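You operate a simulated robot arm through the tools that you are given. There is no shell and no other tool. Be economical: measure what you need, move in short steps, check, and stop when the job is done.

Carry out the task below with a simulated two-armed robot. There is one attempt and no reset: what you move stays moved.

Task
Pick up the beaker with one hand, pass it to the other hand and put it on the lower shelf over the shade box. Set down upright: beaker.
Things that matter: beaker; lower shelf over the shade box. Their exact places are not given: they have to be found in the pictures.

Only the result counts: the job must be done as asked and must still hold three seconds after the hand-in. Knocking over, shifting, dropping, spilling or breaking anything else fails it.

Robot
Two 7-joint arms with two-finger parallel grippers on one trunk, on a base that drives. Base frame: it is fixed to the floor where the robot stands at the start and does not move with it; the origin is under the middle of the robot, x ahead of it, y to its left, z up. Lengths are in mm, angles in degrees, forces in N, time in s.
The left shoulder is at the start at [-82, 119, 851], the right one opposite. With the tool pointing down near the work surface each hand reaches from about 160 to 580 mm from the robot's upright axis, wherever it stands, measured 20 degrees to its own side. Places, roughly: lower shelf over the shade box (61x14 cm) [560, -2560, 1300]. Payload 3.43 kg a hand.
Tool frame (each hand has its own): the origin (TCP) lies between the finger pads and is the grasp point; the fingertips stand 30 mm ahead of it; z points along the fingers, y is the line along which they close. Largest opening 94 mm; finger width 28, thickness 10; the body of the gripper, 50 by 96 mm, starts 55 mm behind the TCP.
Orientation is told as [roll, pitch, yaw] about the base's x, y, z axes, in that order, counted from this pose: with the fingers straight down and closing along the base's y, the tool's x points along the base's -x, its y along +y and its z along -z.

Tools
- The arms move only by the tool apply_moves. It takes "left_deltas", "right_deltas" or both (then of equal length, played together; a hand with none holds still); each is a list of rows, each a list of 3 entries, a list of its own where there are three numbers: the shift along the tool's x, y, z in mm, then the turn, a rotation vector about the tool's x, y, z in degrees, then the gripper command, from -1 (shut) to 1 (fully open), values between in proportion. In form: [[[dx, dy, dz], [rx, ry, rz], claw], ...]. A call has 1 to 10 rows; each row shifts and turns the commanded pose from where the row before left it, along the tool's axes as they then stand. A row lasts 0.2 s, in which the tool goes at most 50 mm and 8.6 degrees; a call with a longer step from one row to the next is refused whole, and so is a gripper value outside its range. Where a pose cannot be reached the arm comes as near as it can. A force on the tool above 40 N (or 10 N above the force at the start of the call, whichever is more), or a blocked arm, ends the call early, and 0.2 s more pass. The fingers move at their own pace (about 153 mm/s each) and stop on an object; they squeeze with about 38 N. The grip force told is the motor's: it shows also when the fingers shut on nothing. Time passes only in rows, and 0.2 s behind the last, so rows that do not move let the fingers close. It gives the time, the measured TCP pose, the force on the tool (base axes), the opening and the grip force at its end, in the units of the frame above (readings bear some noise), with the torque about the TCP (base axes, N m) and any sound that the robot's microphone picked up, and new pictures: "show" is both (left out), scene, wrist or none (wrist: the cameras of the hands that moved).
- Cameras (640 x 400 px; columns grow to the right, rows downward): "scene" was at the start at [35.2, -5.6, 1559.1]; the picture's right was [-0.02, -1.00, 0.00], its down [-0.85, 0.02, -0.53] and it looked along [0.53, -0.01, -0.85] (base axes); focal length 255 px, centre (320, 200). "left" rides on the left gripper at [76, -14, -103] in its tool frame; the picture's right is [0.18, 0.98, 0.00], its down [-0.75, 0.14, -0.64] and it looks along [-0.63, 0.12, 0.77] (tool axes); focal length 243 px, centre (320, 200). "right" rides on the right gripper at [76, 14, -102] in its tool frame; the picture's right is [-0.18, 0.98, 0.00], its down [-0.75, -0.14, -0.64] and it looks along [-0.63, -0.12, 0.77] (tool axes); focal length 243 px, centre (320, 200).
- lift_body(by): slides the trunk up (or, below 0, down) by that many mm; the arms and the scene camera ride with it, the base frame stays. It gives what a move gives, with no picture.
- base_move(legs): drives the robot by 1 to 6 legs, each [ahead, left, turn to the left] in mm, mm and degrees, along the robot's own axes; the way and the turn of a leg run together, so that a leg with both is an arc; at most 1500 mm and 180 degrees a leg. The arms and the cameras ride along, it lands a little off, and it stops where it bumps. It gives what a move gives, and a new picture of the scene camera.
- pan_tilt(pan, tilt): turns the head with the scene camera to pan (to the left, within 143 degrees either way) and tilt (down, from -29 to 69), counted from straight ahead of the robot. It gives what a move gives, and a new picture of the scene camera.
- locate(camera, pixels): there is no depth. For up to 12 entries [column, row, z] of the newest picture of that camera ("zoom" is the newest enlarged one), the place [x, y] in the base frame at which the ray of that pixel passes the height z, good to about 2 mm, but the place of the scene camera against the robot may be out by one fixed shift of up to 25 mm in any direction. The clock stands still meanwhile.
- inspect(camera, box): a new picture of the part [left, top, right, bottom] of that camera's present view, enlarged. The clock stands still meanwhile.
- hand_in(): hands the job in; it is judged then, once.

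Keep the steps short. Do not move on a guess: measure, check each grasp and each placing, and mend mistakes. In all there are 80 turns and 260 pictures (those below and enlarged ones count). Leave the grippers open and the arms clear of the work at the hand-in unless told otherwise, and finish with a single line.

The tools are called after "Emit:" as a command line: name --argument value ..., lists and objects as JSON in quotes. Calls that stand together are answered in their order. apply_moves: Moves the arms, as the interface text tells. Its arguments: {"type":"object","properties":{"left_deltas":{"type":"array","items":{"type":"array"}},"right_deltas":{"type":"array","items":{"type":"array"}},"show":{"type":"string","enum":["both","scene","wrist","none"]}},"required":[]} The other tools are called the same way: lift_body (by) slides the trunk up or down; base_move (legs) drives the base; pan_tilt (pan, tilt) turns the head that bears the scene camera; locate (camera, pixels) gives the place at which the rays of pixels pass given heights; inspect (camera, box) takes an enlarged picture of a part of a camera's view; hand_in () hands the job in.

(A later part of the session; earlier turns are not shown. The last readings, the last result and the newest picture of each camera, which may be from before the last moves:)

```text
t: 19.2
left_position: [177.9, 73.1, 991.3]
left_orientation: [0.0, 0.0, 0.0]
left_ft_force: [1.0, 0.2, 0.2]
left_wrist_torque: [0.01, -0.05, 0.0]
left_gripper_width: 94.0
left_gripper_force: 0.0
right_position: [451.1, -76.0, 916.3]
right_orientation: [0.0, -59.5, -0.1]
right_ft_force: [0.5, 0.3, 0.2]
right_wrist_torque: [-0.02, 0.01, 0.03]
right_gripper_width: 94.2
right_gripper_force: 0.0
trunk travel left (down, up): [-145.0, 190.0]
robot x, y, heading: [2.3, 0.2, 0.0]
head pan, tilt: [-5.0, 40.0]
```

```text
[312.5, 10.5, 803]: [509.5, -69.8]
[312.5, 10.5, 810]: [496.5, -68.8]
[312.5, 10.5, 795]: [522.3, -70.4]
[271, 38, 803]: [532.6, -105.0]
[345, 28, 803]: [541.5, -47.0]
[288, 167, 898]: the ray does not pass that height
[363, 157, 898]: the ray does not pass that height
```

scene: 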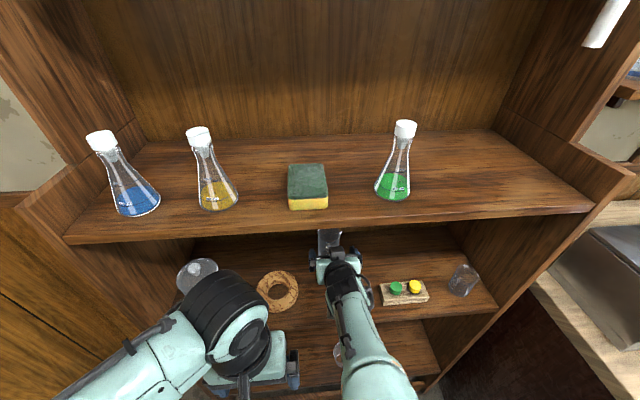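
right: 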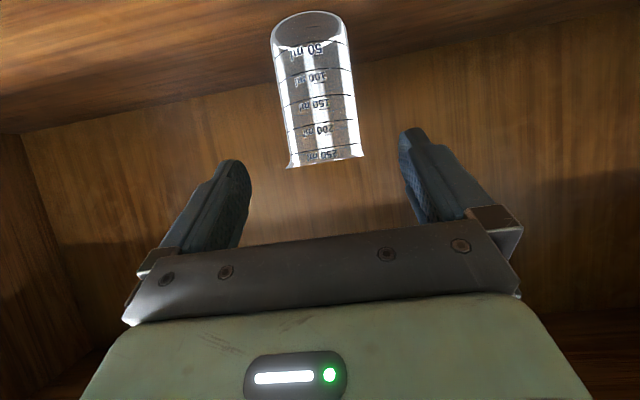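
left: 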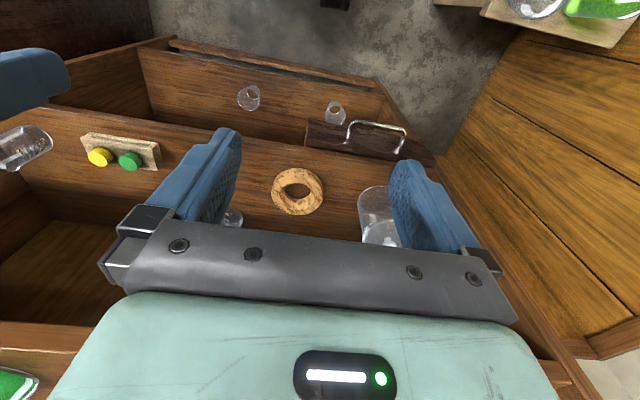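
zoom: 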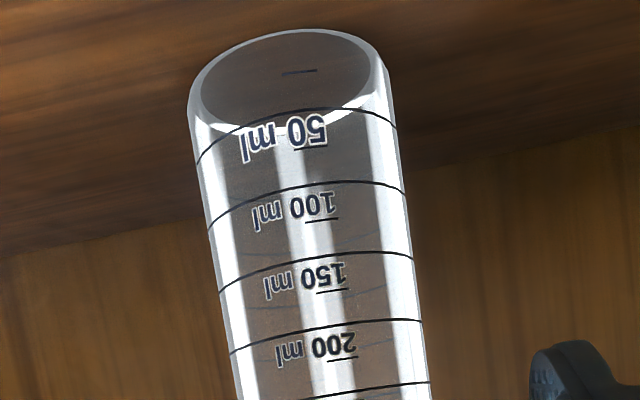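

Consistent: centre (540,-75). Advance along the tool axis 75 mm, then check.

Emit:
apply_moves --right_deltas '[[[0, 0.3, 25], [0, 0, 0], 1], [[0, 0.3, 25], [0, 0, 0], 1], [[0, 0.3, 25], [0, 0, 0], 1]]'

Emit:
inspect --camera "right" --box '[160, 0, 480, 240]'

```text
t: 20.0
left_position: [177.6, 74.9, 991.9]
left_orientation: [0.0, 0.0, -0.1]
left_ft_force: [0.7, -0.1, -0.7]
left_wrist_torque: [-0.02, 0.02, -0.05]
left_gripper_width: 94.0
left_gripper_force: 0.1
right_position: [517.9, -75.3, 878.3]
right_orientation: [0.0, -59.5, -0.1]
right_ft_force: [0.7, -0.7, 0.0]
right_wrist_torque: [-0.01, -0.04, 0.03]
right_gripper_width: 94.3
right_gripper_force: 0.1
trunk travel left (down, up): [-145.0, 190.0]
robot x, y, heading: [-0.9, -1.9, -0.1]
head pan, tilt: [-5.0, 40.0]
```

scene: 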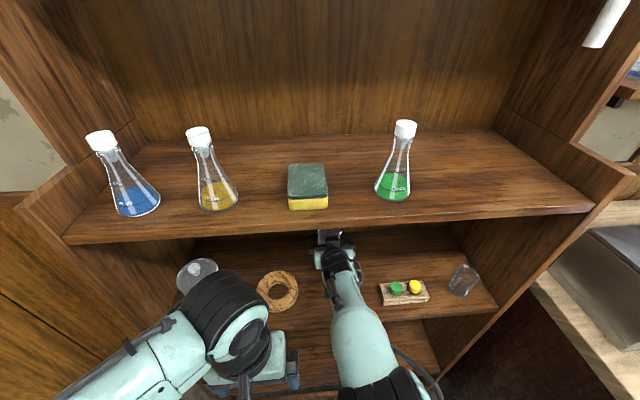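
right: 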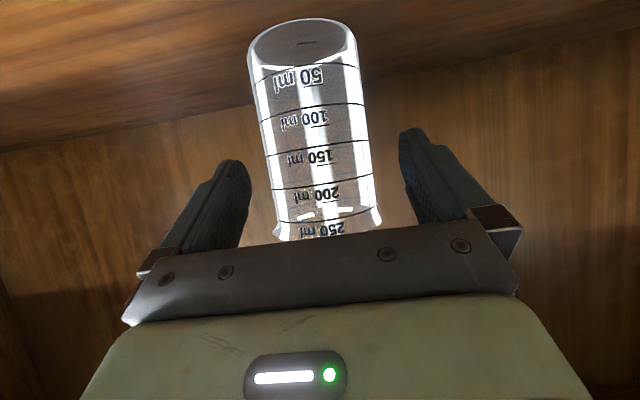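

```text
1.67 times, centred on (320, 120) of right
```

zoom: 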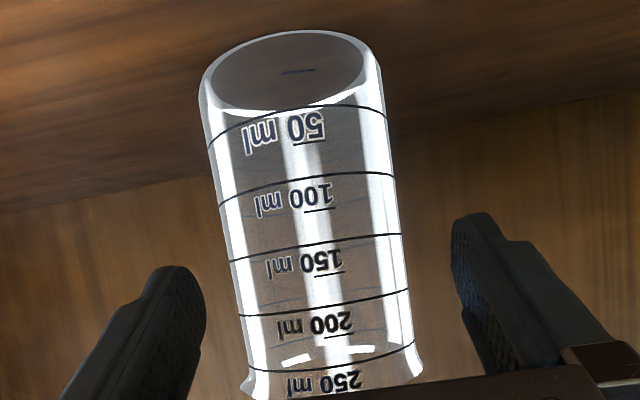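

Emit:
locate --camera "right" --pixels '[[302, 18, 803], [248, 58, 803], [357, 40, 803], [302, 18, 808], [302, 18, 798]]'

```text
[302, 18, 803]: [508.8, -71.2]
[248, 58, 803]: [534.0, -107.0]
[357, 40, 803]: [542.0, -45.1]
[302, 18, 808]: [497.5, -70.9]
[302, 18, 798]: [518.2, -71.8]
```

Aligned. Final 25 mm advance, then close gently while still.

Emit:
apply_moves --right_deltas '[[[0, -0.3, 25], [0, 0, 0], 1], [[0, 0, 0], [0, 0, 0], 1], [[0, 0, 0], [0, 0, 0], 0.3], [[0, 0, 0], [0, 0, 0], 0.0], [[0, 0, 0], [0, 0, 0], -1], [[0, 0, 0], [0, 0, 0], -1]]'

```text
t: 21.4
left_position: [177.1, 75.4, 990.8]
left_orientation: [0.0, -0.1, 0.1]
left_ft_force: [0.7, -0.1, 0.1]
left_wrist_torque: [0.0, -0.05, 0.02]
left_gripper_width: 94.0
left_gripper_force: 0.0
right_position: [538.2, -75.8, 867.0]
right_orientation: [0.0, -59.6, 0.0]
right_ft_force: [1.7, -0.3, 1.9]
right_wrist_torque: [0.07, -0.09, -0.05]
right_gripper_width: 65.3
right_gripper_force: 37.5
trunk travel left (down, up): [-145.0, 190.0]
robot x, y, heading: [-0.1, -1.0, -0.1]
head pan, tilt: [-5.0, 40.0]
```

scene: 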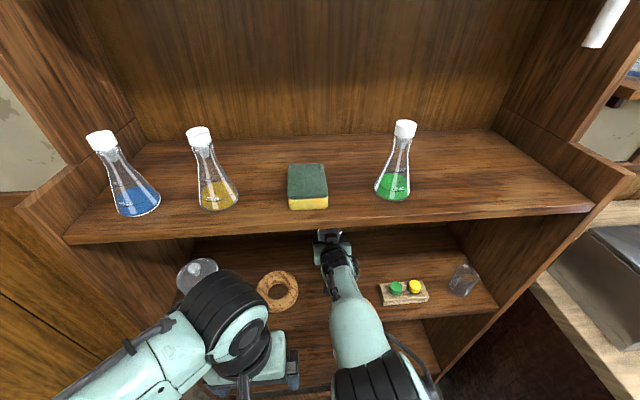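
right: 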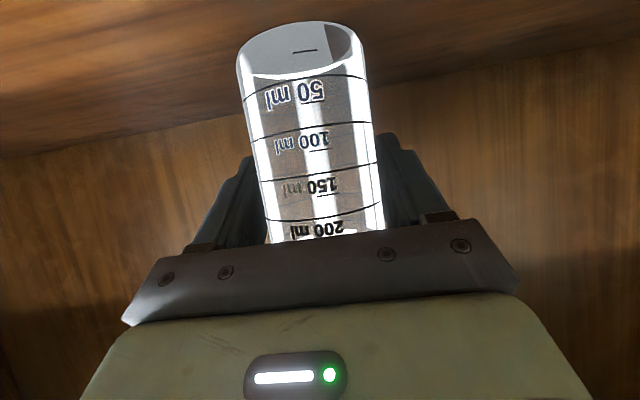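

Gripped at 65.3 mm, 37.5 N. Lift 20 mm and check.

Emit:
apply_moves --right_deltas '[[[-8.6, 0, -5.1], [0, 0, 0], -1], [[-8.6, 0, -5.1], [0, 0, 0], -1], [[-17.2, 0, -10.2], [0, 0, 0], -1], [[0, 0, 0], [0, 0, 0], -1]]'

```text
t: 22.4
left_position: [177.7, 73.6, 991.5]
left_orientation: [0.0, -0.1, 0.0]
left_ft_force: [0.9, -0.2, -0.1]
left_wrist_torque: [0.01, -0.02, -0.03]
left_gripper_width: 93.8
left_gripper_force: 0.1
right_position: [538.3, -76.7, 906.7]
right_orientation: [0.0, -59.5, -0.1]
right_ft_force: [0.3, -0.2, -0.3]
right_wrist_torque: [0.05, 0.02, 0.02]
right_gripper_width: 64.9
right_gripper_force: 38.2
trunk travel left (down, up): [-145.0, 190.0]
robot x, y, heading: [-2.1, -1.0, -0.1]
head pan, tilt: [-5.0, 40.0]
```

scene: 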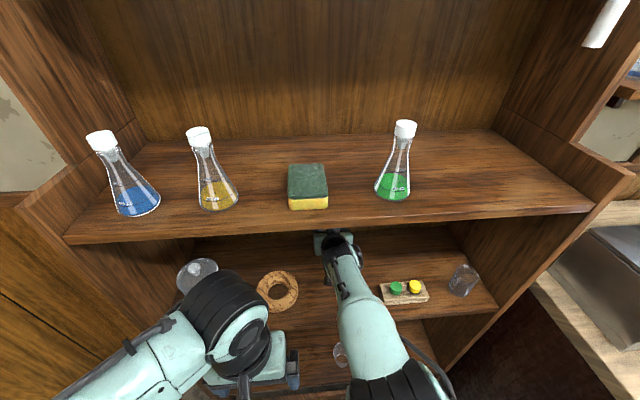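
right: 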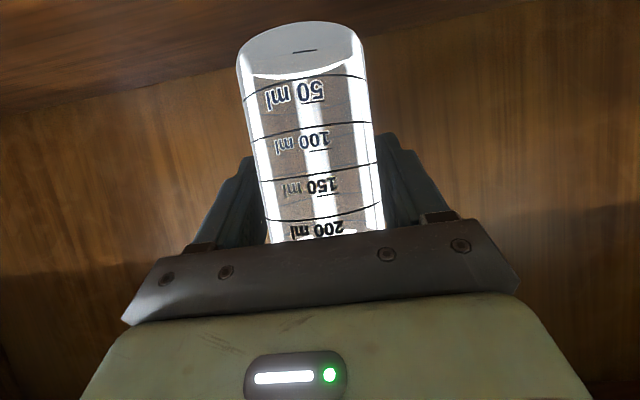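

Lifted cleanly. Withdraw straight back from under the shelf.

Emit:
apply_moves --right_deltas '[[[21.3, -4, -36.2], [0, 0, 0], -1], [[21.3, -4, -36.2], [0, 0, 0], -1], [[21.3, -4, -36.2], [0, 0, 0], -1], [[21.3, -4, -36.2], [0, 0, 0], -1], [[21.3, -4, -36.2], [0, 0, 0], -1], [[21.3, -4, -36.2], [0, 0, 0], -1]]'

Emit:
pan_tilt --pan -140 --tilt 35

Emit:
pan_tilt --pan 140 --tilt 35

```text
t: 23.8
left_position: [177.8, 73.9, 992.0]
left_orientation: [0.0, -0.1, 0.0]
left_ft_force: [-0.4, 0.3, -0.2]
left_wrist_torque: [0.0, 0.0, -0.03]
left_gripper_width: 94.2
left_gripper_force: 0.1
right_position: [286.7, -101.5, 905.4]
right_orientation: [0.0, -59.6, 0.1]
right_ft_force: [0.6, -0.7, -1.0]
right_wrist_torque: [0.03, -0.03, 0.0]
right_gripper_width: 65.1
right_gripper_force: 38.2
trunk travel left (down, up): [-145.0, 190.0]
robot x, y, heading: [0.0, -0.1, 0.1]
head pan, tilt: [-5.0, 40.0]
```

scene: 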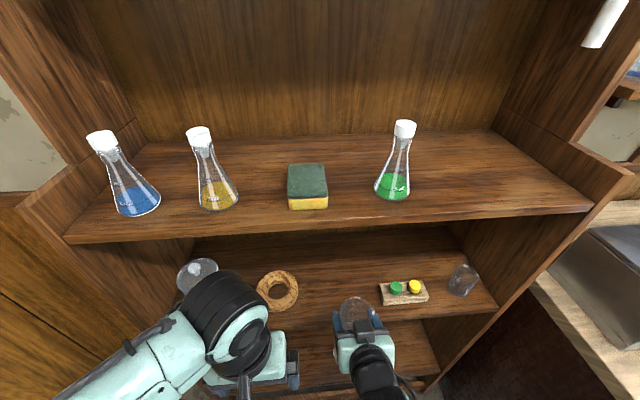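
right: 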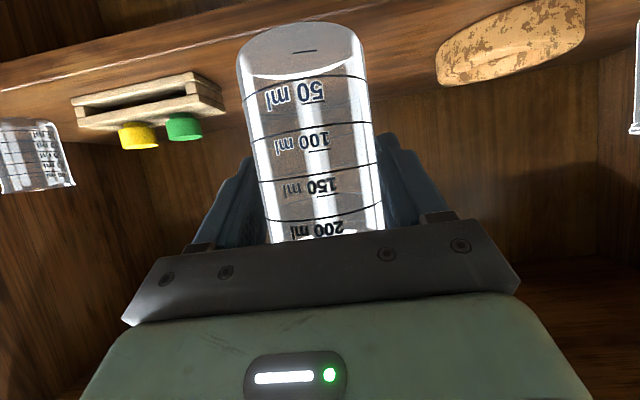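

```text
t: 25.9
left_position: [178.3, 75.5, 991.6]
left_orientation: [0.0, 0.0, 0.1]
left_ft_force: [-0.4, -0.5, -1.1]
left_wrist_torque: [0.02, 0.01, 0.02]
left_gripper_width: 93.9
left_gripper_force: 0.1
right_position: [289.1, -100.9, 904.7]
right_orientation: [0.0, -59.4, 0.0]
right_ft_force: [-0.3, -0.2, -0.9]
right_wrist_torque: [0.02, -0.03, 0.0]
right_gripper_width: 65.2
right_gripper_force: 38.2
trunk travel left (down, up): [-145.0, 190.0]
robot x, y, heading: [-2.1, -3.0, 0.3]
head pan, tilt: [-140.0, 35.0]
```

scene: 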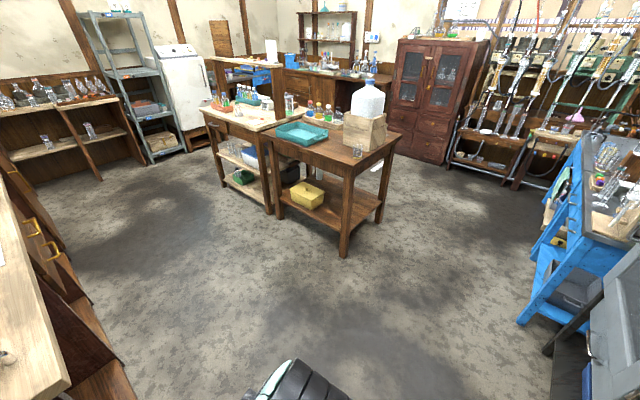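

```text
t: 29.8
left_position: [178.2, 75.2, 991.0]
left_orientation: [0.0, 0.1, -0.1]
left_ft_force: [-0.8, 0.1, 0.4]
left_wrist_torque: [-0.01, 0.01, -0.02]
left_gripper_width: 94.1
left_gripper_force: 0.1
right_position: [288.1, -101.9, 904.6]
right_orientation: [0.0, -59.3, 0.1]
right_ft_force: [-0.5, 0.4, -2.1]
right_wrist_torque: [0.02, -0.02, 0.03]
right_gripper_width: 65.2
right_gripper_force: 37.8
trunk travel left (down, up): [-145.0, 190.0]
robot x, y, heading: [-0.7, 2.0, -0.1]
head pan, tilt: [140.0, 35.0]
```

scene: 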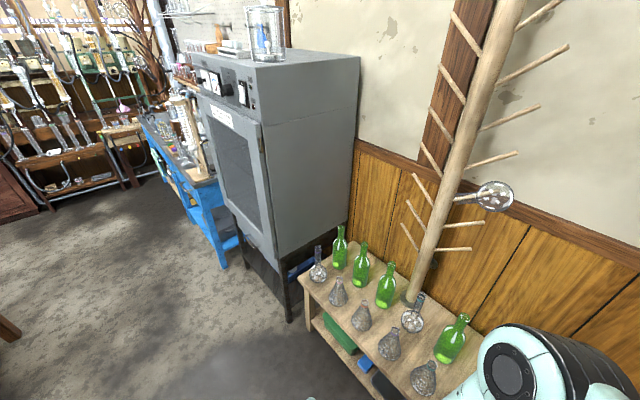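

Floor behind is clear. I'll drive back 350 mm, then look along the bench towards the goal.

Emit:
base_move --legs '[[-350, 0, 0]]'

Emit:
pan_tilt --pan -75 --tilt 20

Emit:
pan_tilt --pan -120 --tilt 30

```text
t: 32.0
left_position: [-160.8, 75.4, 990.7]
left_orientation: [0.0, 0.0, 0.4]
left_ft_force: [0.2, -0.6, -0.2]
left_wrist_torque: [-0.02, 0.0, -0.01]
left_gripper_width: 94.1
left_gripper_force: 0.1
right_position: [-50.5, -101.0, 904.5]
right_orientation: [0.1, -59.5, 0.3]
right_ft_force: [-1.4, 0.1, -1.0]
right_wrist_torque: [-0.01, 0.01, 0.0]
right_gripper_width: 65.5
right_gripper_force: 38.4
trunk travel left (down, up): [-145.0, 190.0]
robot x, y, heading: [-340.8, -3.0, 0.5]
head pan, tilt: [140.0, 35.0]
```

scene: 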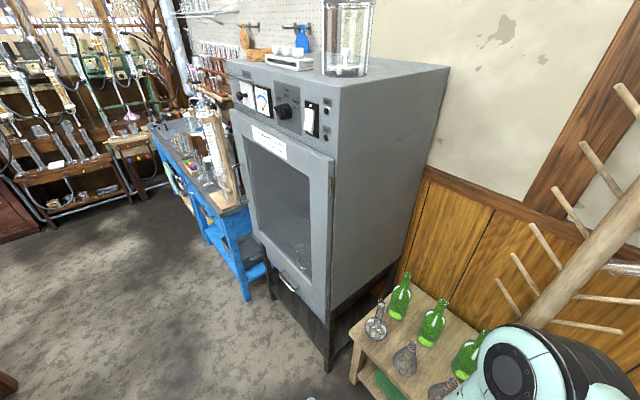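

```text
t: 35.1
left_position: [-161.3, 74.6, 990.9]
left_orientation: [0.0, 0.0, 0.4]
left_ft_force: [0.3, 0.6, 0.2]
left_wrist_torque: [0.01, 0.05, 0.0]
left_gripper_width: 94.0
left_gripper_force: 0.1
right_position: [-49.2, -101.4, 905.1]
right_orientation: [0.1, -59.5, 0.4]
right_ft_force: [1.3, -0.6, -0.6]
right_wrist_torque: [0.0, -0.03, 0.0]
right_gripper_width: 65.1
right_gripper_force: 37.6
trunk travel left (down, up): [-145.0, 190.0]
robot x, y, heading: [-340.6, 2.7, 0.2]
head pan, tilt: [-75.0, 20.0]
```

scene: 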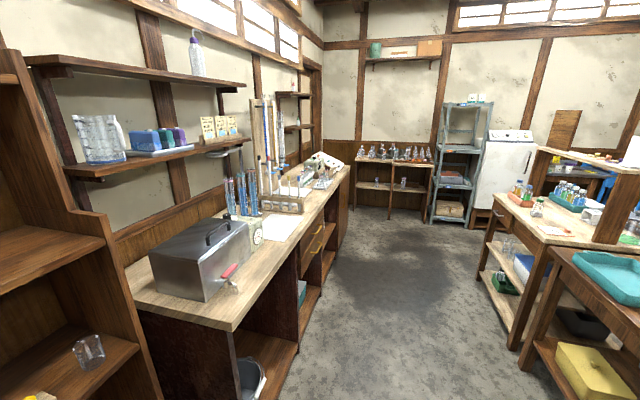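

```text
t: 36.2
left_position: [-160.1, 74.3, 990.7]
left_orientation: [0.0, 0.0, 0.5]
left_ft_force: [0.0, 0.2, -0.8]
left_wrist_torque: [0.02, 0.0, 0.02]
left_gripper_width: 94.1
left_gripper_force: 0.1
right_position: [-49.2, -101.2, 905.9]
right_orientation: [0.0, -59.4, 0.3]
right_ft_force: [-0.9, -0.3, -1.4]
right_wrist_torque: [0.0, 0.0, 0.05]
right_gripper_width: 65.2
right_gripper_force: 37.8
trunk travel left (down, up): [-145.0, 190.0]
robot x, y, heading: [-332.9, -2.9, 0.6]
head pan, tilt: [-120.0, 30.0]
```

scene: 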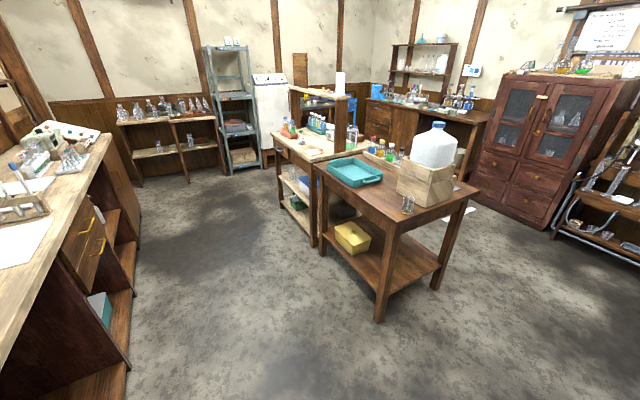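

Emit:
locate --camera "scene" --pixels '[[380, 322, 0], [320, 252, 0], [128, 355, 0], [138, 205, 0], [110, 145, 830], [0, 360, 830], [190, 183, 0], [310, 245, 0]]'

```text
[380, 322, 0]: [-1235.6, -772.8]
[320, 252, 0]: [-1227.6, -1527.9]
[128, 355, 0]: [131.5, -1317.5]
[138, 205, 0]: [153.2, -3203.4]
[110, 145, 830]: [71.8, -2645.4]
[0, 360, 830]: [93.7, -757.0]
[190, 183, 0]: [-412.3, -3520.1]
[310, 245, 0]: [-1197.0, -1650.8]
```

Bench front edge is at x≈65 and the floor is free here. I'll do the hand-over here. First: right hand brings the beaker to the middle, turning 42° to the left about the vertical.

Emit:
apply_moves --right_deltas '[[[-4.06, 20, 6.9], [-7.32, 0, -4.31], -1], [[-5.5, 18.6, 9.4], [-7.32, 0, -4.31], -1], [[-6.85, 16.8, 11.6], [-7.32, 0, -4.31], -1], [[-8, 14.6, 13.6], [-7.32, 0, -4.31], -1], [[-9, 12.1, 15.3], [-7.32, 0, -4.31], -1]]' --show "none"

Emit:
pan_tilt --pan 0 --tilt 60

```text
t: 37.5
left_position: [-162.2, 74.8, 991.4]
left_orientation: [0.0, 0.1, 0.4]
left_ft_force: [-0.9, 0.9, 0.3]
left_wrist_torque: [0.04, 0.02, 0.01]
left_gripper_width: 94.0
left_gripper_force: 0.0
right_position: [-9.4, -1.5, 903.3]
right_orientation: [0.4, -59.3, 42.4]
right_ft_force: [-0.1, 0.0, -0.6]
right_wrist_torque: [0.01, 0.0, 0.04]
right_gripper_width: 65.5
right_gripper_force: 37.9
trunk travel left (down, up): [-145.0, 190.0]
robot x, y, heading: [-342.6, 2.5, 0.5]
head pan, tilt: [-120.0, 30.0]
```

```text
t: 39.5
left_position: [-161.2, 73.7, 991.4]
left_orientation: [0.0, -0.1, 0.4]
left_ft_force: [0.8, -0.1, -0.7]
left_wrist_torque: [-0.02, -0.02, 0.06]
left_gripper_width: 93.7
left_gripper_force: 0.0
right_position: [-9.3, -1.8, 904.6]
right_orientation: [0.2, -59.4, 42.6]
right_ft_force: [0.2, -0.7, -0.4]
right_wrist_torque: [-0.01, 0.02, 0.02]
right_gripper_width: 65.2
right_gripper_force: 38.1
trunk travel left (down, up): [-145.0, 190.0]
robot x, y, heading: [-338.5, 1.6, 0.3]
head pan, tilt: [0.0, 60.0]
```

scene: 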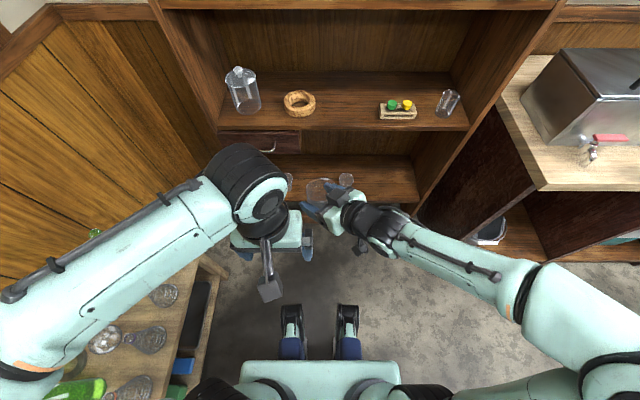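

Right hand holds the beaker upright at (-9,-2,904). Now tilt the left hand to nearly level, moving out left and forward.

Emit:
apply_moves --left_deltas '[[[-10, 8, 0], [0, -8.5, 0], 1], [[-9.9, 8, 1.5], [0, -8.5, 0], 1], [[-9.6, 8, 2.9], [0, -8.5, 0], 1], [[-9, 8, 4.3], [0, -8.5, 0], 1], [[-8.3, 8, 5.6], [0, -8.5, 0], 1], [[-7.4, 8, 6.8], [0, -8.5, 0], 1], [[-6.3, 8, 7.8], [0, -8.5, 0], 1], [[-5.1, 8, 8.6], [0, -8.5, 0], 1], [[-3.7, 8, 9.3], [0, -8.5, 0], 1]]' --show "scene"

```text
t: 41.5
left_position: [-61.2, 142.2, 1007.3]
left_orientation: [-5.3, -76.6, 4.8]
left_ft_force: [0.3, -0.1, 0.4]
left_wrist_torque: [-0.01, 0.0, -0.02]
left_gripper_width: 94.0
left_gripper_force: 0.0
left hand out of reach, approached as far as the arm can: row 9
right_position: [-9.9, -2.1, 904.0]
right_orientation: [0.2, -59.4, 42.6]
right_ft_force: [-0.3, 0.6, -1.1]
right_wrist_torque: [-0.04, 0.0, -0.01]
right_gripper_width: 65.2
right_gripper_force: 38.5
trunk travel left (down, up): [-145.0, 190.0]
robot x, y, heading: [-337.4, -0.6, 0.6]
head pan, tilt: [0.0, 60.0]
```

scene: 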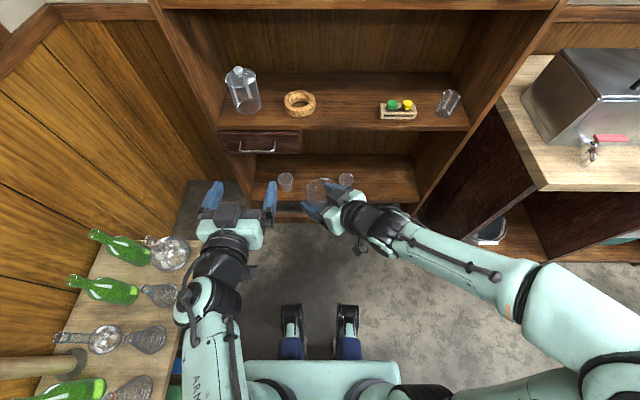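

Left is near a limit there; now yaw it 42° inward while lowering to hand-over height.

Emit:
apply_moves --left_deltas '[[[20, 0, 4.8], [8.27, 0, 1.97], 1], [[20, 0, 4.8], [8.27, 0, 1.97], 1], [[20, 0, 4.8], [8.27, 0, 1.97], 1], [[20, 0, 4.8], [8.27, 0, 1.97], 1], [[20, 0, 4.8], [8.27, 0, 1.97], 1]]'

```text
t: 42.6
left_position: [-40.8, 145.3, 918.2]
left_orientation: [-0.5, -76.5, -41.8]
left_ft_force: [0.4, 0.2, -0.2]
left_wrist_torque: [-0.02, 0.03, -0.01]
left_gripper_width: 93.9
left_gripper_force: 0.0
left hand out of reach, approached as far as the arm can: row 1, 2
right_position: [-9.6, -1.3, 904.1]
right_orientation: [0.1, -59.4, 42.8]
right_ft_force: [0.0, 0.7, -1.5]
right_wrist_torque: [-0.03, -0.03, -0.04]
right_gripper_width: 65.3
right_gripper_force: 38.3
trunk travel left (down, up): [-145.0, 190.0]
robot x, y, heading: [-339.9, 0.6, 0.3]
head pan, tilt: [0.0, 60.0]
```

scene: 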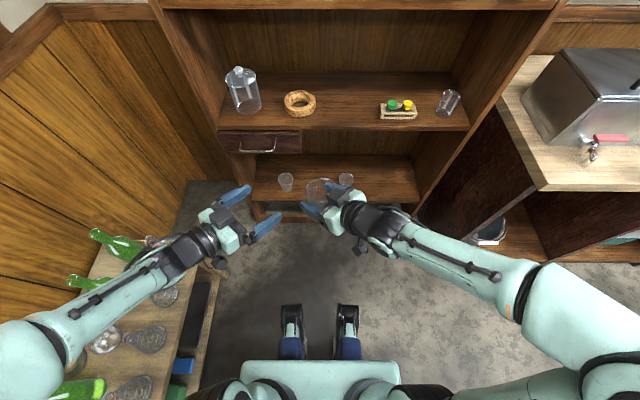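
left: 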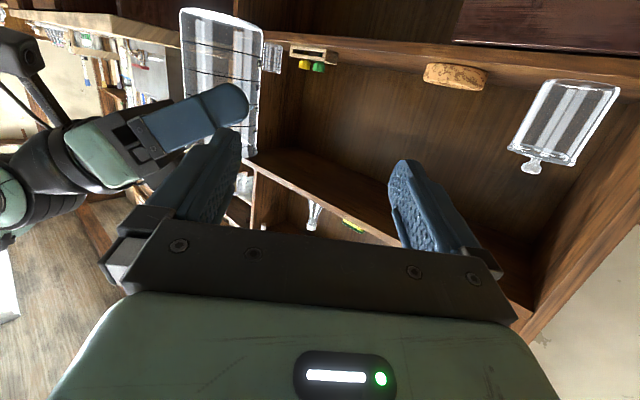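

Left hand is at (-41,145,918), level-ish, pointing to the beaker side. Next align it in front of the beaker at 28 mm above its bottom (z≈868).

Emit:
apply_moves --left_deltas '[[[16.2, -28.8, 3.9], [0, 0, 0], 1], [[16.2, -28.8, 3.9], [0, 0, 0], 1], [[16.2, -28.8, 3.9], [0, 0, 0], 1], [[0, 0, 0], [0, 0, 0], 1]]'

Emit:
inspect --camera "left" --box '[160, 0, 480, 240]'

Emit:
inspect --camera "scene" --box '[220, 140, 420, 265]'

```text
t: 43.6
left_position: [-43.1, 99.2, 888.9]
left_orientation: [-0.4, -76.4, -41.9]
left_ft_force: [0.1, 0.5, -0.1]
left_wrist_torque: [-0.01, -0.03, 0.02]
left_gripper_width: 94.4
left_gripper_force: 0.1
left hand out of reach, approached as far as the arm can: row 1, 2, 3
right_position: [-9.5, -1.3, 904.5]
right_orientation: [0.1, -59.4, 42.7]
right_ft_force: [-0.4, 1.1, -1.5]
right_wrist_torque: [0.01, 0.04, 0.02]
right_gripper_width: 65.3
right_gripper_force: 37.9
trunk travel left (down, up): [-145.0, 190.0]
robot x, y, heading: [-341.1, -1.7, 0.5]
head pan, tilt: [0.0, 60.0]
```

scene: 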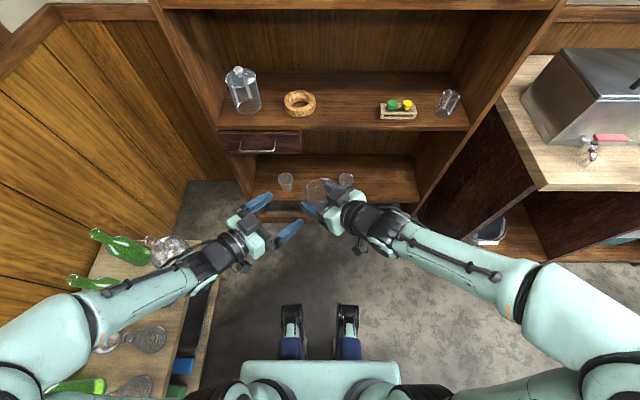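
left: 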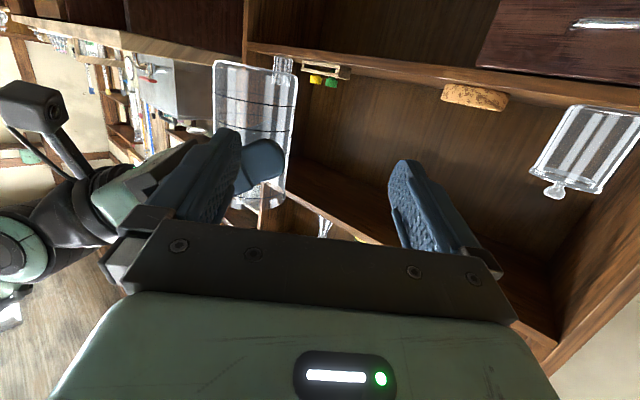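

```text
1.67 times, centred on (320, 120) of left
```

zoom: 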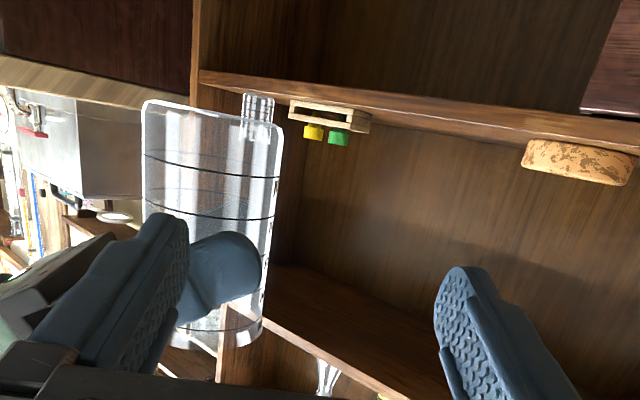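

```text
3.20 times, centred on (320, 202) of scene
```

zoom: 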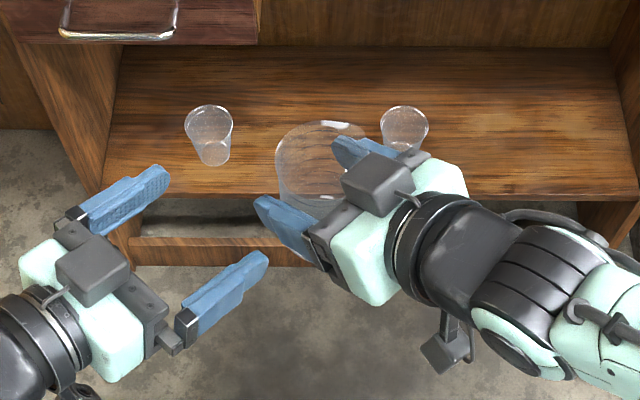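

The left arm cannot come that close to the body. I'll take the beaker 80 mm farther forward with the right hand, and nudge the left forward to see how it follows.

Emit:
apply_moves --left_deltas '[[[-4.7, 0, 19.4], [0, 0, 0], 1], [[0, 0, 0], [0, 0, 0], 1], [[0, 0, 0], [0, 0, 0], 1]]' --right_deltas '[[[-15, -27.1, 25.4], [0, 0, 0], -1], [[-15, -27.1, 25.4], [0, 0, 0], -1], [[0, 0, 0], [0, 0, 0], -1]]'

```text
t: 44.5
left_position: [-25.6, 86.7, 889.6]
left_orientation: [-0.4, -76.6, -41.8]
left_ft_force: [0.8, -0.1, -0.4]
left_wrist_torque: [0.0, 0.01, -0.01]
left_gripper_width: 94.1
left_gripper_force: 0.0
right_position: [72.1, 0.6, 904.3]
right_orientation: [0.2, -59.5, 42.5]
right_ft_force: [0.8, 0.3, -0.6]
right_wrist_torque: [-0.02, -0.03, -0.01]
right_gripper_width: 65.3
right_gripper_force: 37.9
trunk travel left (down, up): [-145.0, 190.0]
robot x, y, heading: [-337.7, -3.2, 0.3]
head pan, tilt: [0.0, 60.0]
```

scene: 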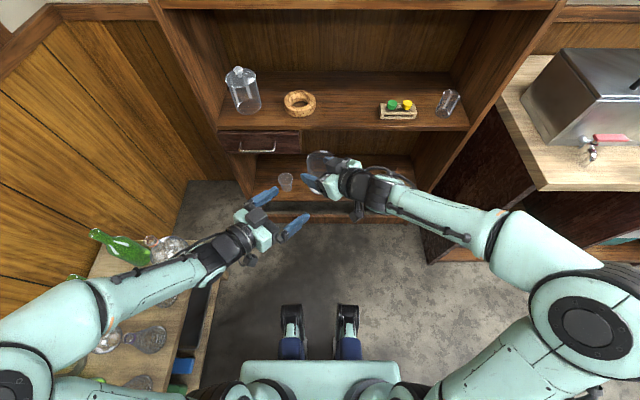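
right: 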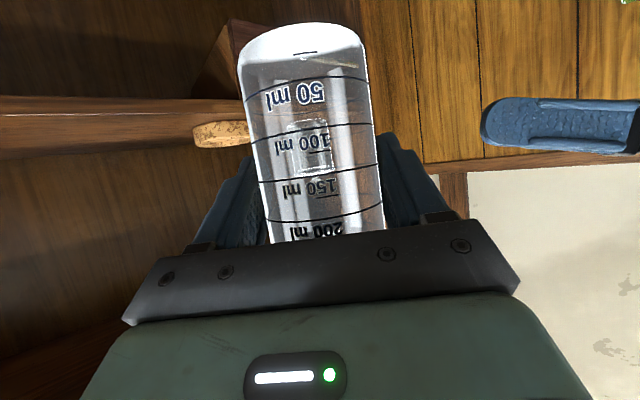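
left: 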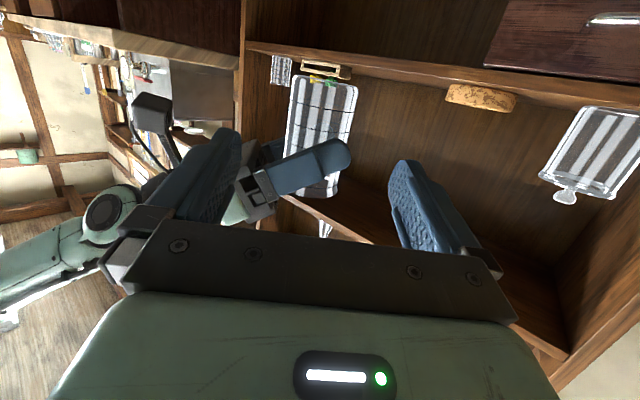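

The left follows from its actual pose. Beaker axis ≈(74,2). Advance left 60 mm and lower 22 mm.

Emit:
apply_moves --left_deltas '[[[2.3, 1.2, 21.1], [0, 0, 0], 1], [[2.3, 1.2, 21.1], [0, 0, 0], 1], [[2.3, 1.2, 21.1], [0, 0, 0], 1]]'

Emit:
inspect --camera "left" --box '[160, 0, 480, 240]'

Emit:
inspect --camera "scene" --box '[230, 110, 430, 235]'

```text
t: 45.2
left_position: [19.7, 49.7, 867.9]
left_orientation: [-0.3, -76.6, -41.9]
left_ft_force: [0.8, -0.1, 0.2]
left_wrist_torque: [0.0, -0.02, 0.01]
left_gripper_width: 93.9
left_gripper_force: 0.1
right_position: [70.5, 0.3, 903.6]
right_orientation: [0.0, -59.3, 42.7]
right_ft_force: [0.0, -1.0, -1.0]
right_wrist_torque: [0.0, 0.01, -0.01]
right_gripper_width: 65.3
right_gripper_force: 38.1
trunk travel left (down, up): [-145.0, 190.0]
robot x, y, heading: [-338.9, -0.0, 0.3]
head pan, tilt: [0.0, 60.0]
```

scene: 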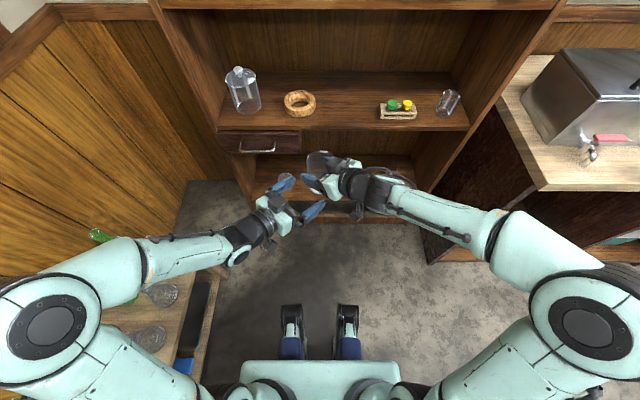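
left: 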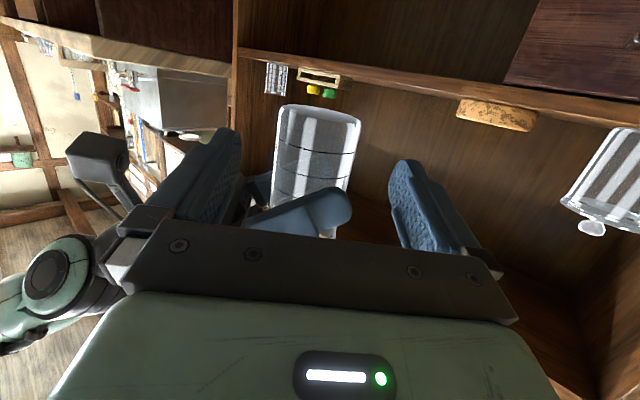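

```text
1.67 times, centred on (320, 120) of left
```

zoom: 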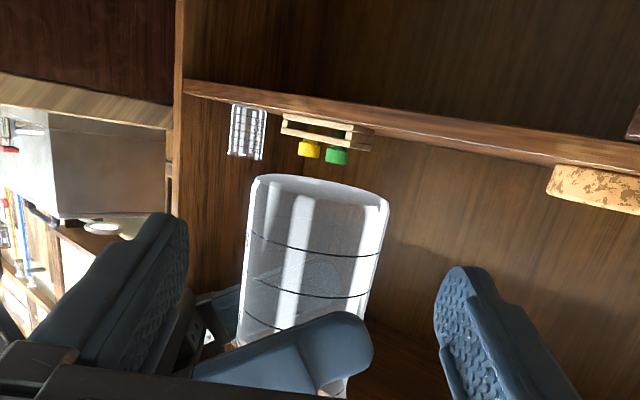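

```text
3.20 times, centred on (330, 172) of scene
```

zoom: 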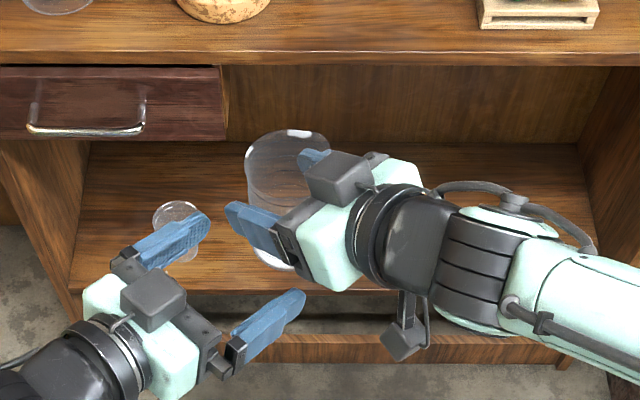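

Aligned (lateral error <1 mm). Advance 40 mm with the opening at ~84 mm.

Emit:
apply_moves --left_deltas '[[[-3.1, 0, 13], [0, 0, 0], 0.8], [[-3.1, 0, 13], [0, 0, 0], 0.8], [[-3.1, 0, 13], [0, 0, 0], 0.8]]'

Emit:
inspect --camera "scene" --box '[230, 110, 430, 235]'

```text
t: 46.0
left_position: [50.7, 21.6, 866.7]
left_orientation: [-0.4, -76.6, -41.7]
left_ft_force: [-0.6, 0.2, -0.1]
left_wrist_torque: [-0.01, -0.02, -0.01]
left_gripper_width: 84.5
left_gripper_force: 0.1
right_position: [70.7, -0.5, 904.3]
right_orientation: [0.2, -59.4, 42.7]
right_ft_force: [-0.2, -0.3, -1.3]
right_wrist_torque: [0.0, -0.01, 0.03]
right_gripper_width: 65.2
right_gripper_force: 38.1
trunk travel left (down, up): [-145.0, 190.0]
robot x, y, heading: [-338.7, 2.3, 0.3]
head pan, tilt: [0.0, 60.0]
```

scene: 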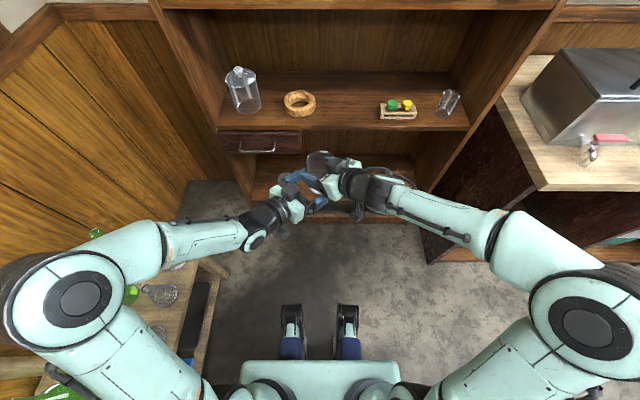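
left: 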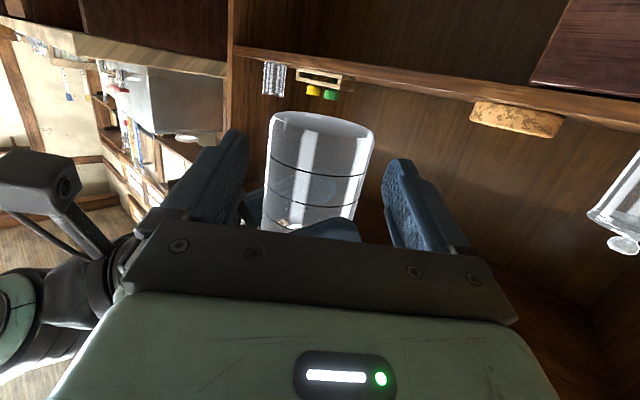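

```text
3.20 times, centred on (330, 172) of scene
```

zoom: 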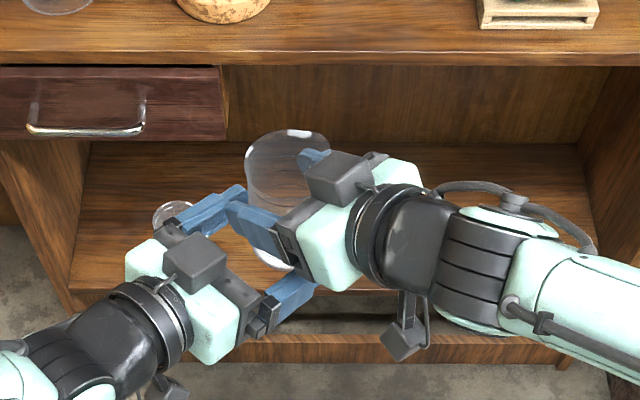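

Emit:
apply_moves --left_deltas '[[[-2.6, -0.3, 10.7], [0, 0, 0], 0.8], [[-2.6, -0.3, 10.7], [0, 0, 0], 0.8], [[0, 0, 0], [0, 0, 0], 0.8]]'

Emit:
inspect --camera "scene" --box '[230, 110, 430, 235]'

```text
t: 46.9
left_position: [65.4, 6.3, 866.0]
left_orientation: [-0.4, -76.4, -41.8]
left_ft_force: [0.4, 0.4, -0.3]
left_wrist_torque: [-0.01, 0.0, 0.01]
left_gripper_width: 84.4
left_gripper_force: 0.2
right_position: [70.6, 0.2, 904.6]
right_orientation: [0.0, -59.6, 42.7]
right_ft_force: [-0.1, 0.2, -1.5]
right_wrist_torque: [0.01, -0.01, 0.01]
right_gripper_width: 65.3
right_gripper_force: 37.9
trunk travel left (down, up): [-145.0, 190.0]
robot x, y, heading: [-339.2, 0.6, 0.4]
head pan, tilt: [0.0, 60.0]
```

scene: 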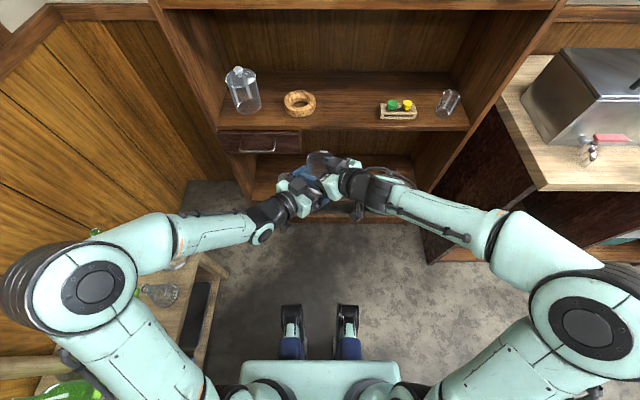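
left: 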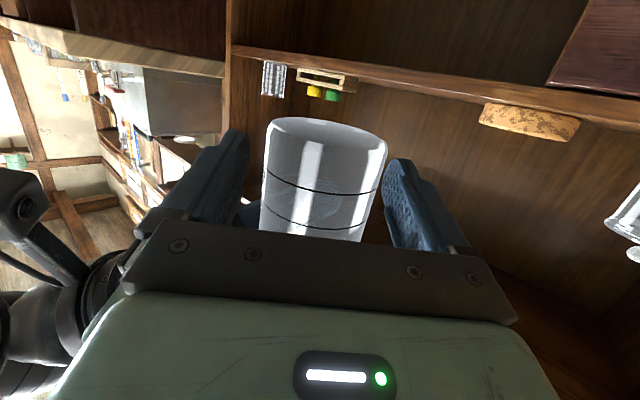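

```text
3.20 times, centred on (330, 172) of scene
```

zoom: 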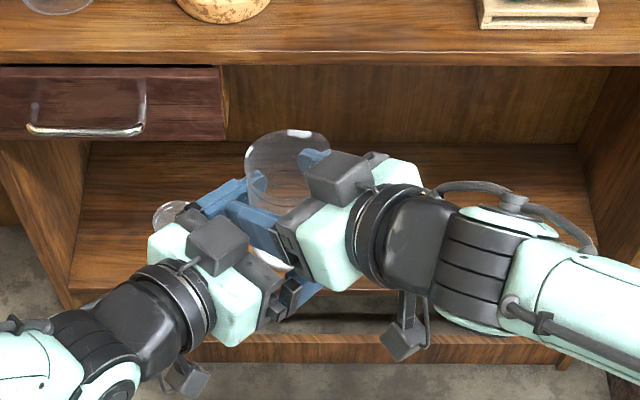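

No contact. Close the left hand on the lower part of the beaker.

Emit:
apply_moves --left_deltas '[[[0, 0, 0], [0, 0, 0], 0.45], [[0, 0, 0], [0, 0, 0], 0.38], [[0, 0, 0], [0, 0, 0], -1], [[0, 0, 0], [0, 0, 0], -1]]' --right_deltas '[[[0, 0, 0], [0, 0, 0], -1], [[0, 0, 0], [0, 0, 0], -1], [[0, 0, 0], [0, 0, 0], -1], [[0, 0, 0], [0, 0, 0], -1]]'

```text
t: 47.9
left_position: [64.7, 7.0, 867.5]
left_orientation: [-0.4, -76.5, -41.8]
left_ft_force: [2.2, 0.2, -0.3]
left_wrist_torque: [0.03, 0.04, 0.06]
left_gripper_width: 64.6
left_gripper_force: 38.6
right_position: [70.5, -0.1, 903.8]
right_orientation: [0.1, -59.4, 42.7]
right_ft_force: [-1.5, -0.1, 0.7]
right_wrist_torque: [-0.04, -0.01, -0.06]
right_gripper_width: 65.2
right_gripper_force: 37.8
trunk travel left (down, up): [-145.0, 190.0]
robot x, y, heading: [-336.2, -1.3, 0.4]
head pan, tilt: [0.0, 60.0]
```

scene: 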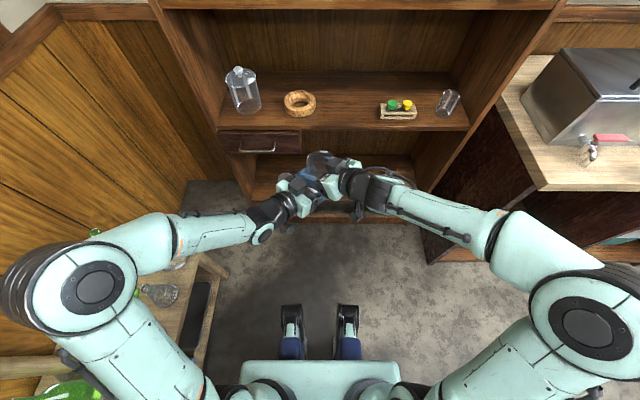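
right: 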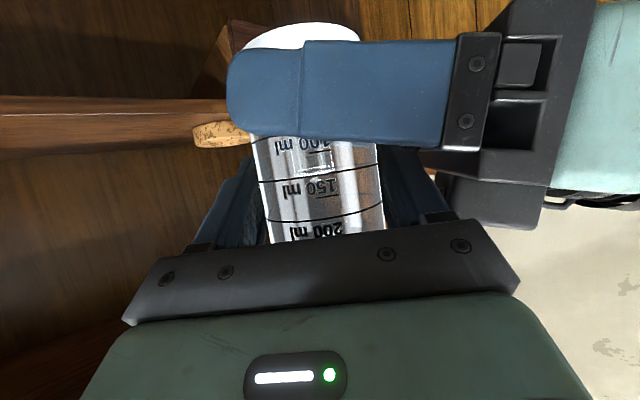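
left: 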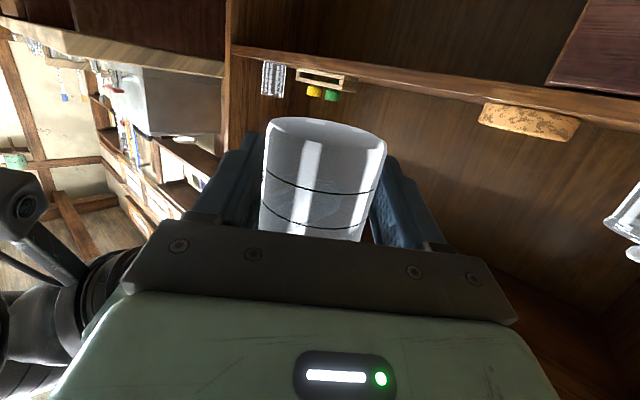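

Both hands hold it (64.6 / 65.2 mm). Now open the right hand only to ~84 mm (left palm is close) and check that the left keeps it.

Emit:
apply_moves --right_deltas '[[[0, 0, 0], [0, 0, 0], 0.5], [[0, 0, 0], [0, 0, 0], 0.75], [[0, 0, 0], [0, 0, 0], 0.75]]' --left_deltas '[[[0, 0, 0], [0, 0, 0], -1], [[0, 0, 0], [0, 0, 0], -1], [[0, 0, 0], [0, 0, 0], -1]]'

Emit:
inspect --camera "scene" --box '[250, 110, 410, 210]'

```text
t: 48.6
left_position: [64.5, 8.3, 867.2]
left_orientation: [-0.4, -76.5, -41.8]
left_ft_force: [-4.8, 2.3, -1.6]
left_wrist_torque: [-0.07, -0.23, 0.01]
left_gripper_width: 64.5
left_gripper_force: 37.8
right_position: [70.5, -1.7, 904.6]
right_orientation: [0.1, -59.4, 42.7]
right_ft_force: [4.4, -1.2, 1.4]
right_wrist_torque: [0.03, 0.07, -0.01]
right_gripper_width: 79.8
right_gripper_force: 0.0
trunk travel left (down, up): [-145.0, 190.0]
robot x, y, heading: [-340.2, -0.0, 0.1]
head pan, tilt: [0.0, 60.0]
```

scene: 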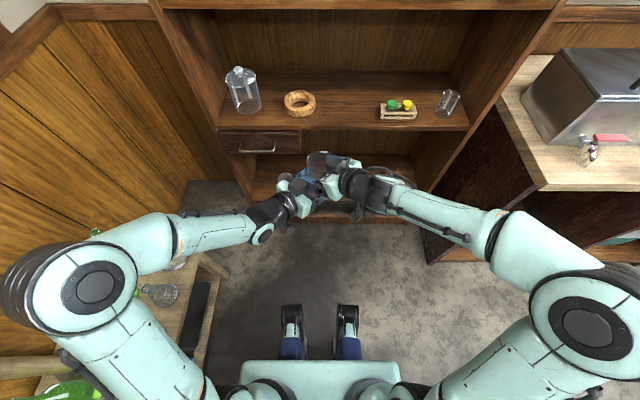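
right: 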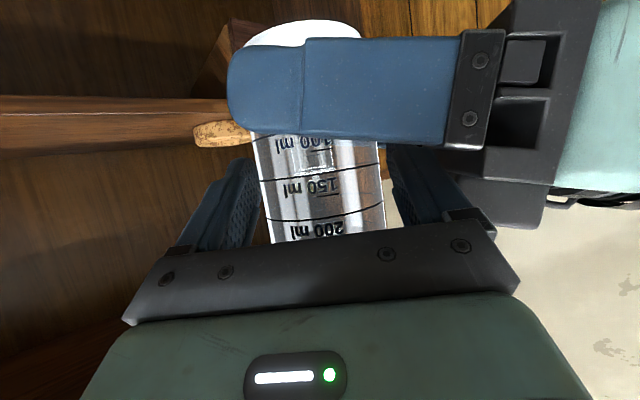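
left: 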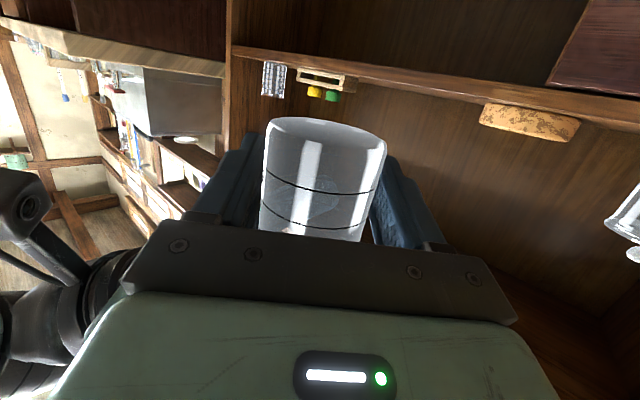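

```text
4.00 times, centred on (330, 160) of scene
```

zoom: 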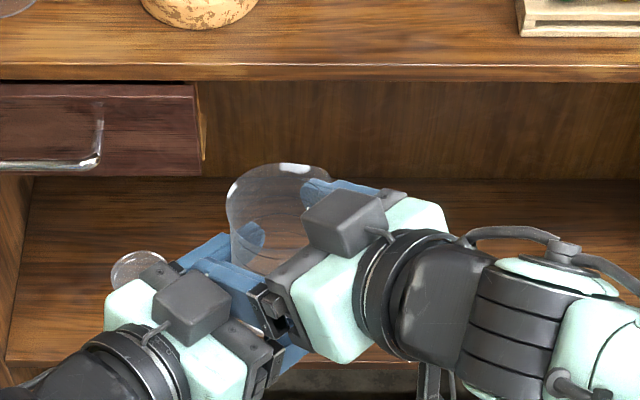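

About 5 N contact between the right finger and the left palm; I'll close the right to 76 mm and slide back 20 mm along its axis.

Emit:
apply_moves --right_deltas '[[[0, 0, 0], [0, 0, 0], 0.62], [[0, 0, 0], [0, 0, 0], 0.62], [[0, 0, -10], [0, 0, 0], 0.62], [[0, 0, -10], [0, 0, 0], 0.62]]'

```text
t: 49.6
left_position: [65.2, 7.0, 867.9]
left_orientation: [-0.3, -76.4, -41.9]
left_ft_force: [-0.7, 0.3, 0.1]
left_wrist_torque: [0.02, -0.03, 0.01]
left_gripper_width: 64.4
left_gripper_force: 37.5
right_position: [57.4, -12.8, 914.1]
right_orientation: [0.0, -59.4, 42.8]
right_ft_force: [0.4, 0.5, -0.2]
right_wrist_torque: [0.03, -0.01, 0.03]
right_gripper_width: 75.9
right_gripper_force: 0.0
trunk travel left (down, up): [-145.0, 190.0]
robot x, y, heading: [-336.7, -1.4, 0.2]
head pan, tilt: [0.0, 60.0]
```

scene: 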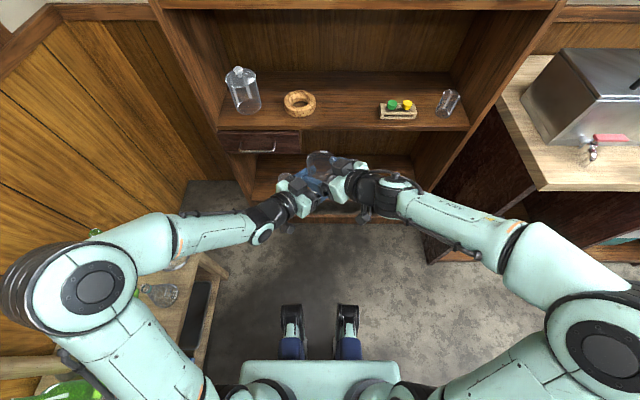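
right: 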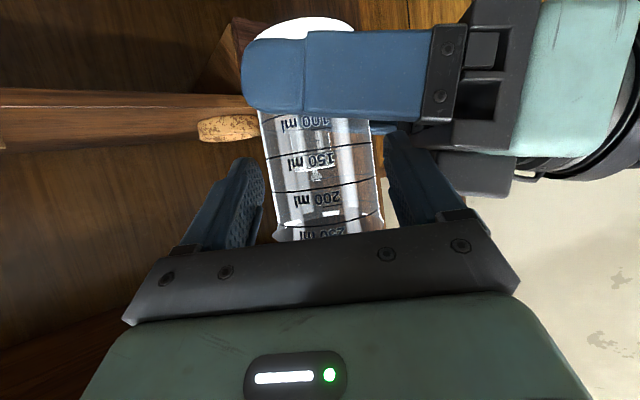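

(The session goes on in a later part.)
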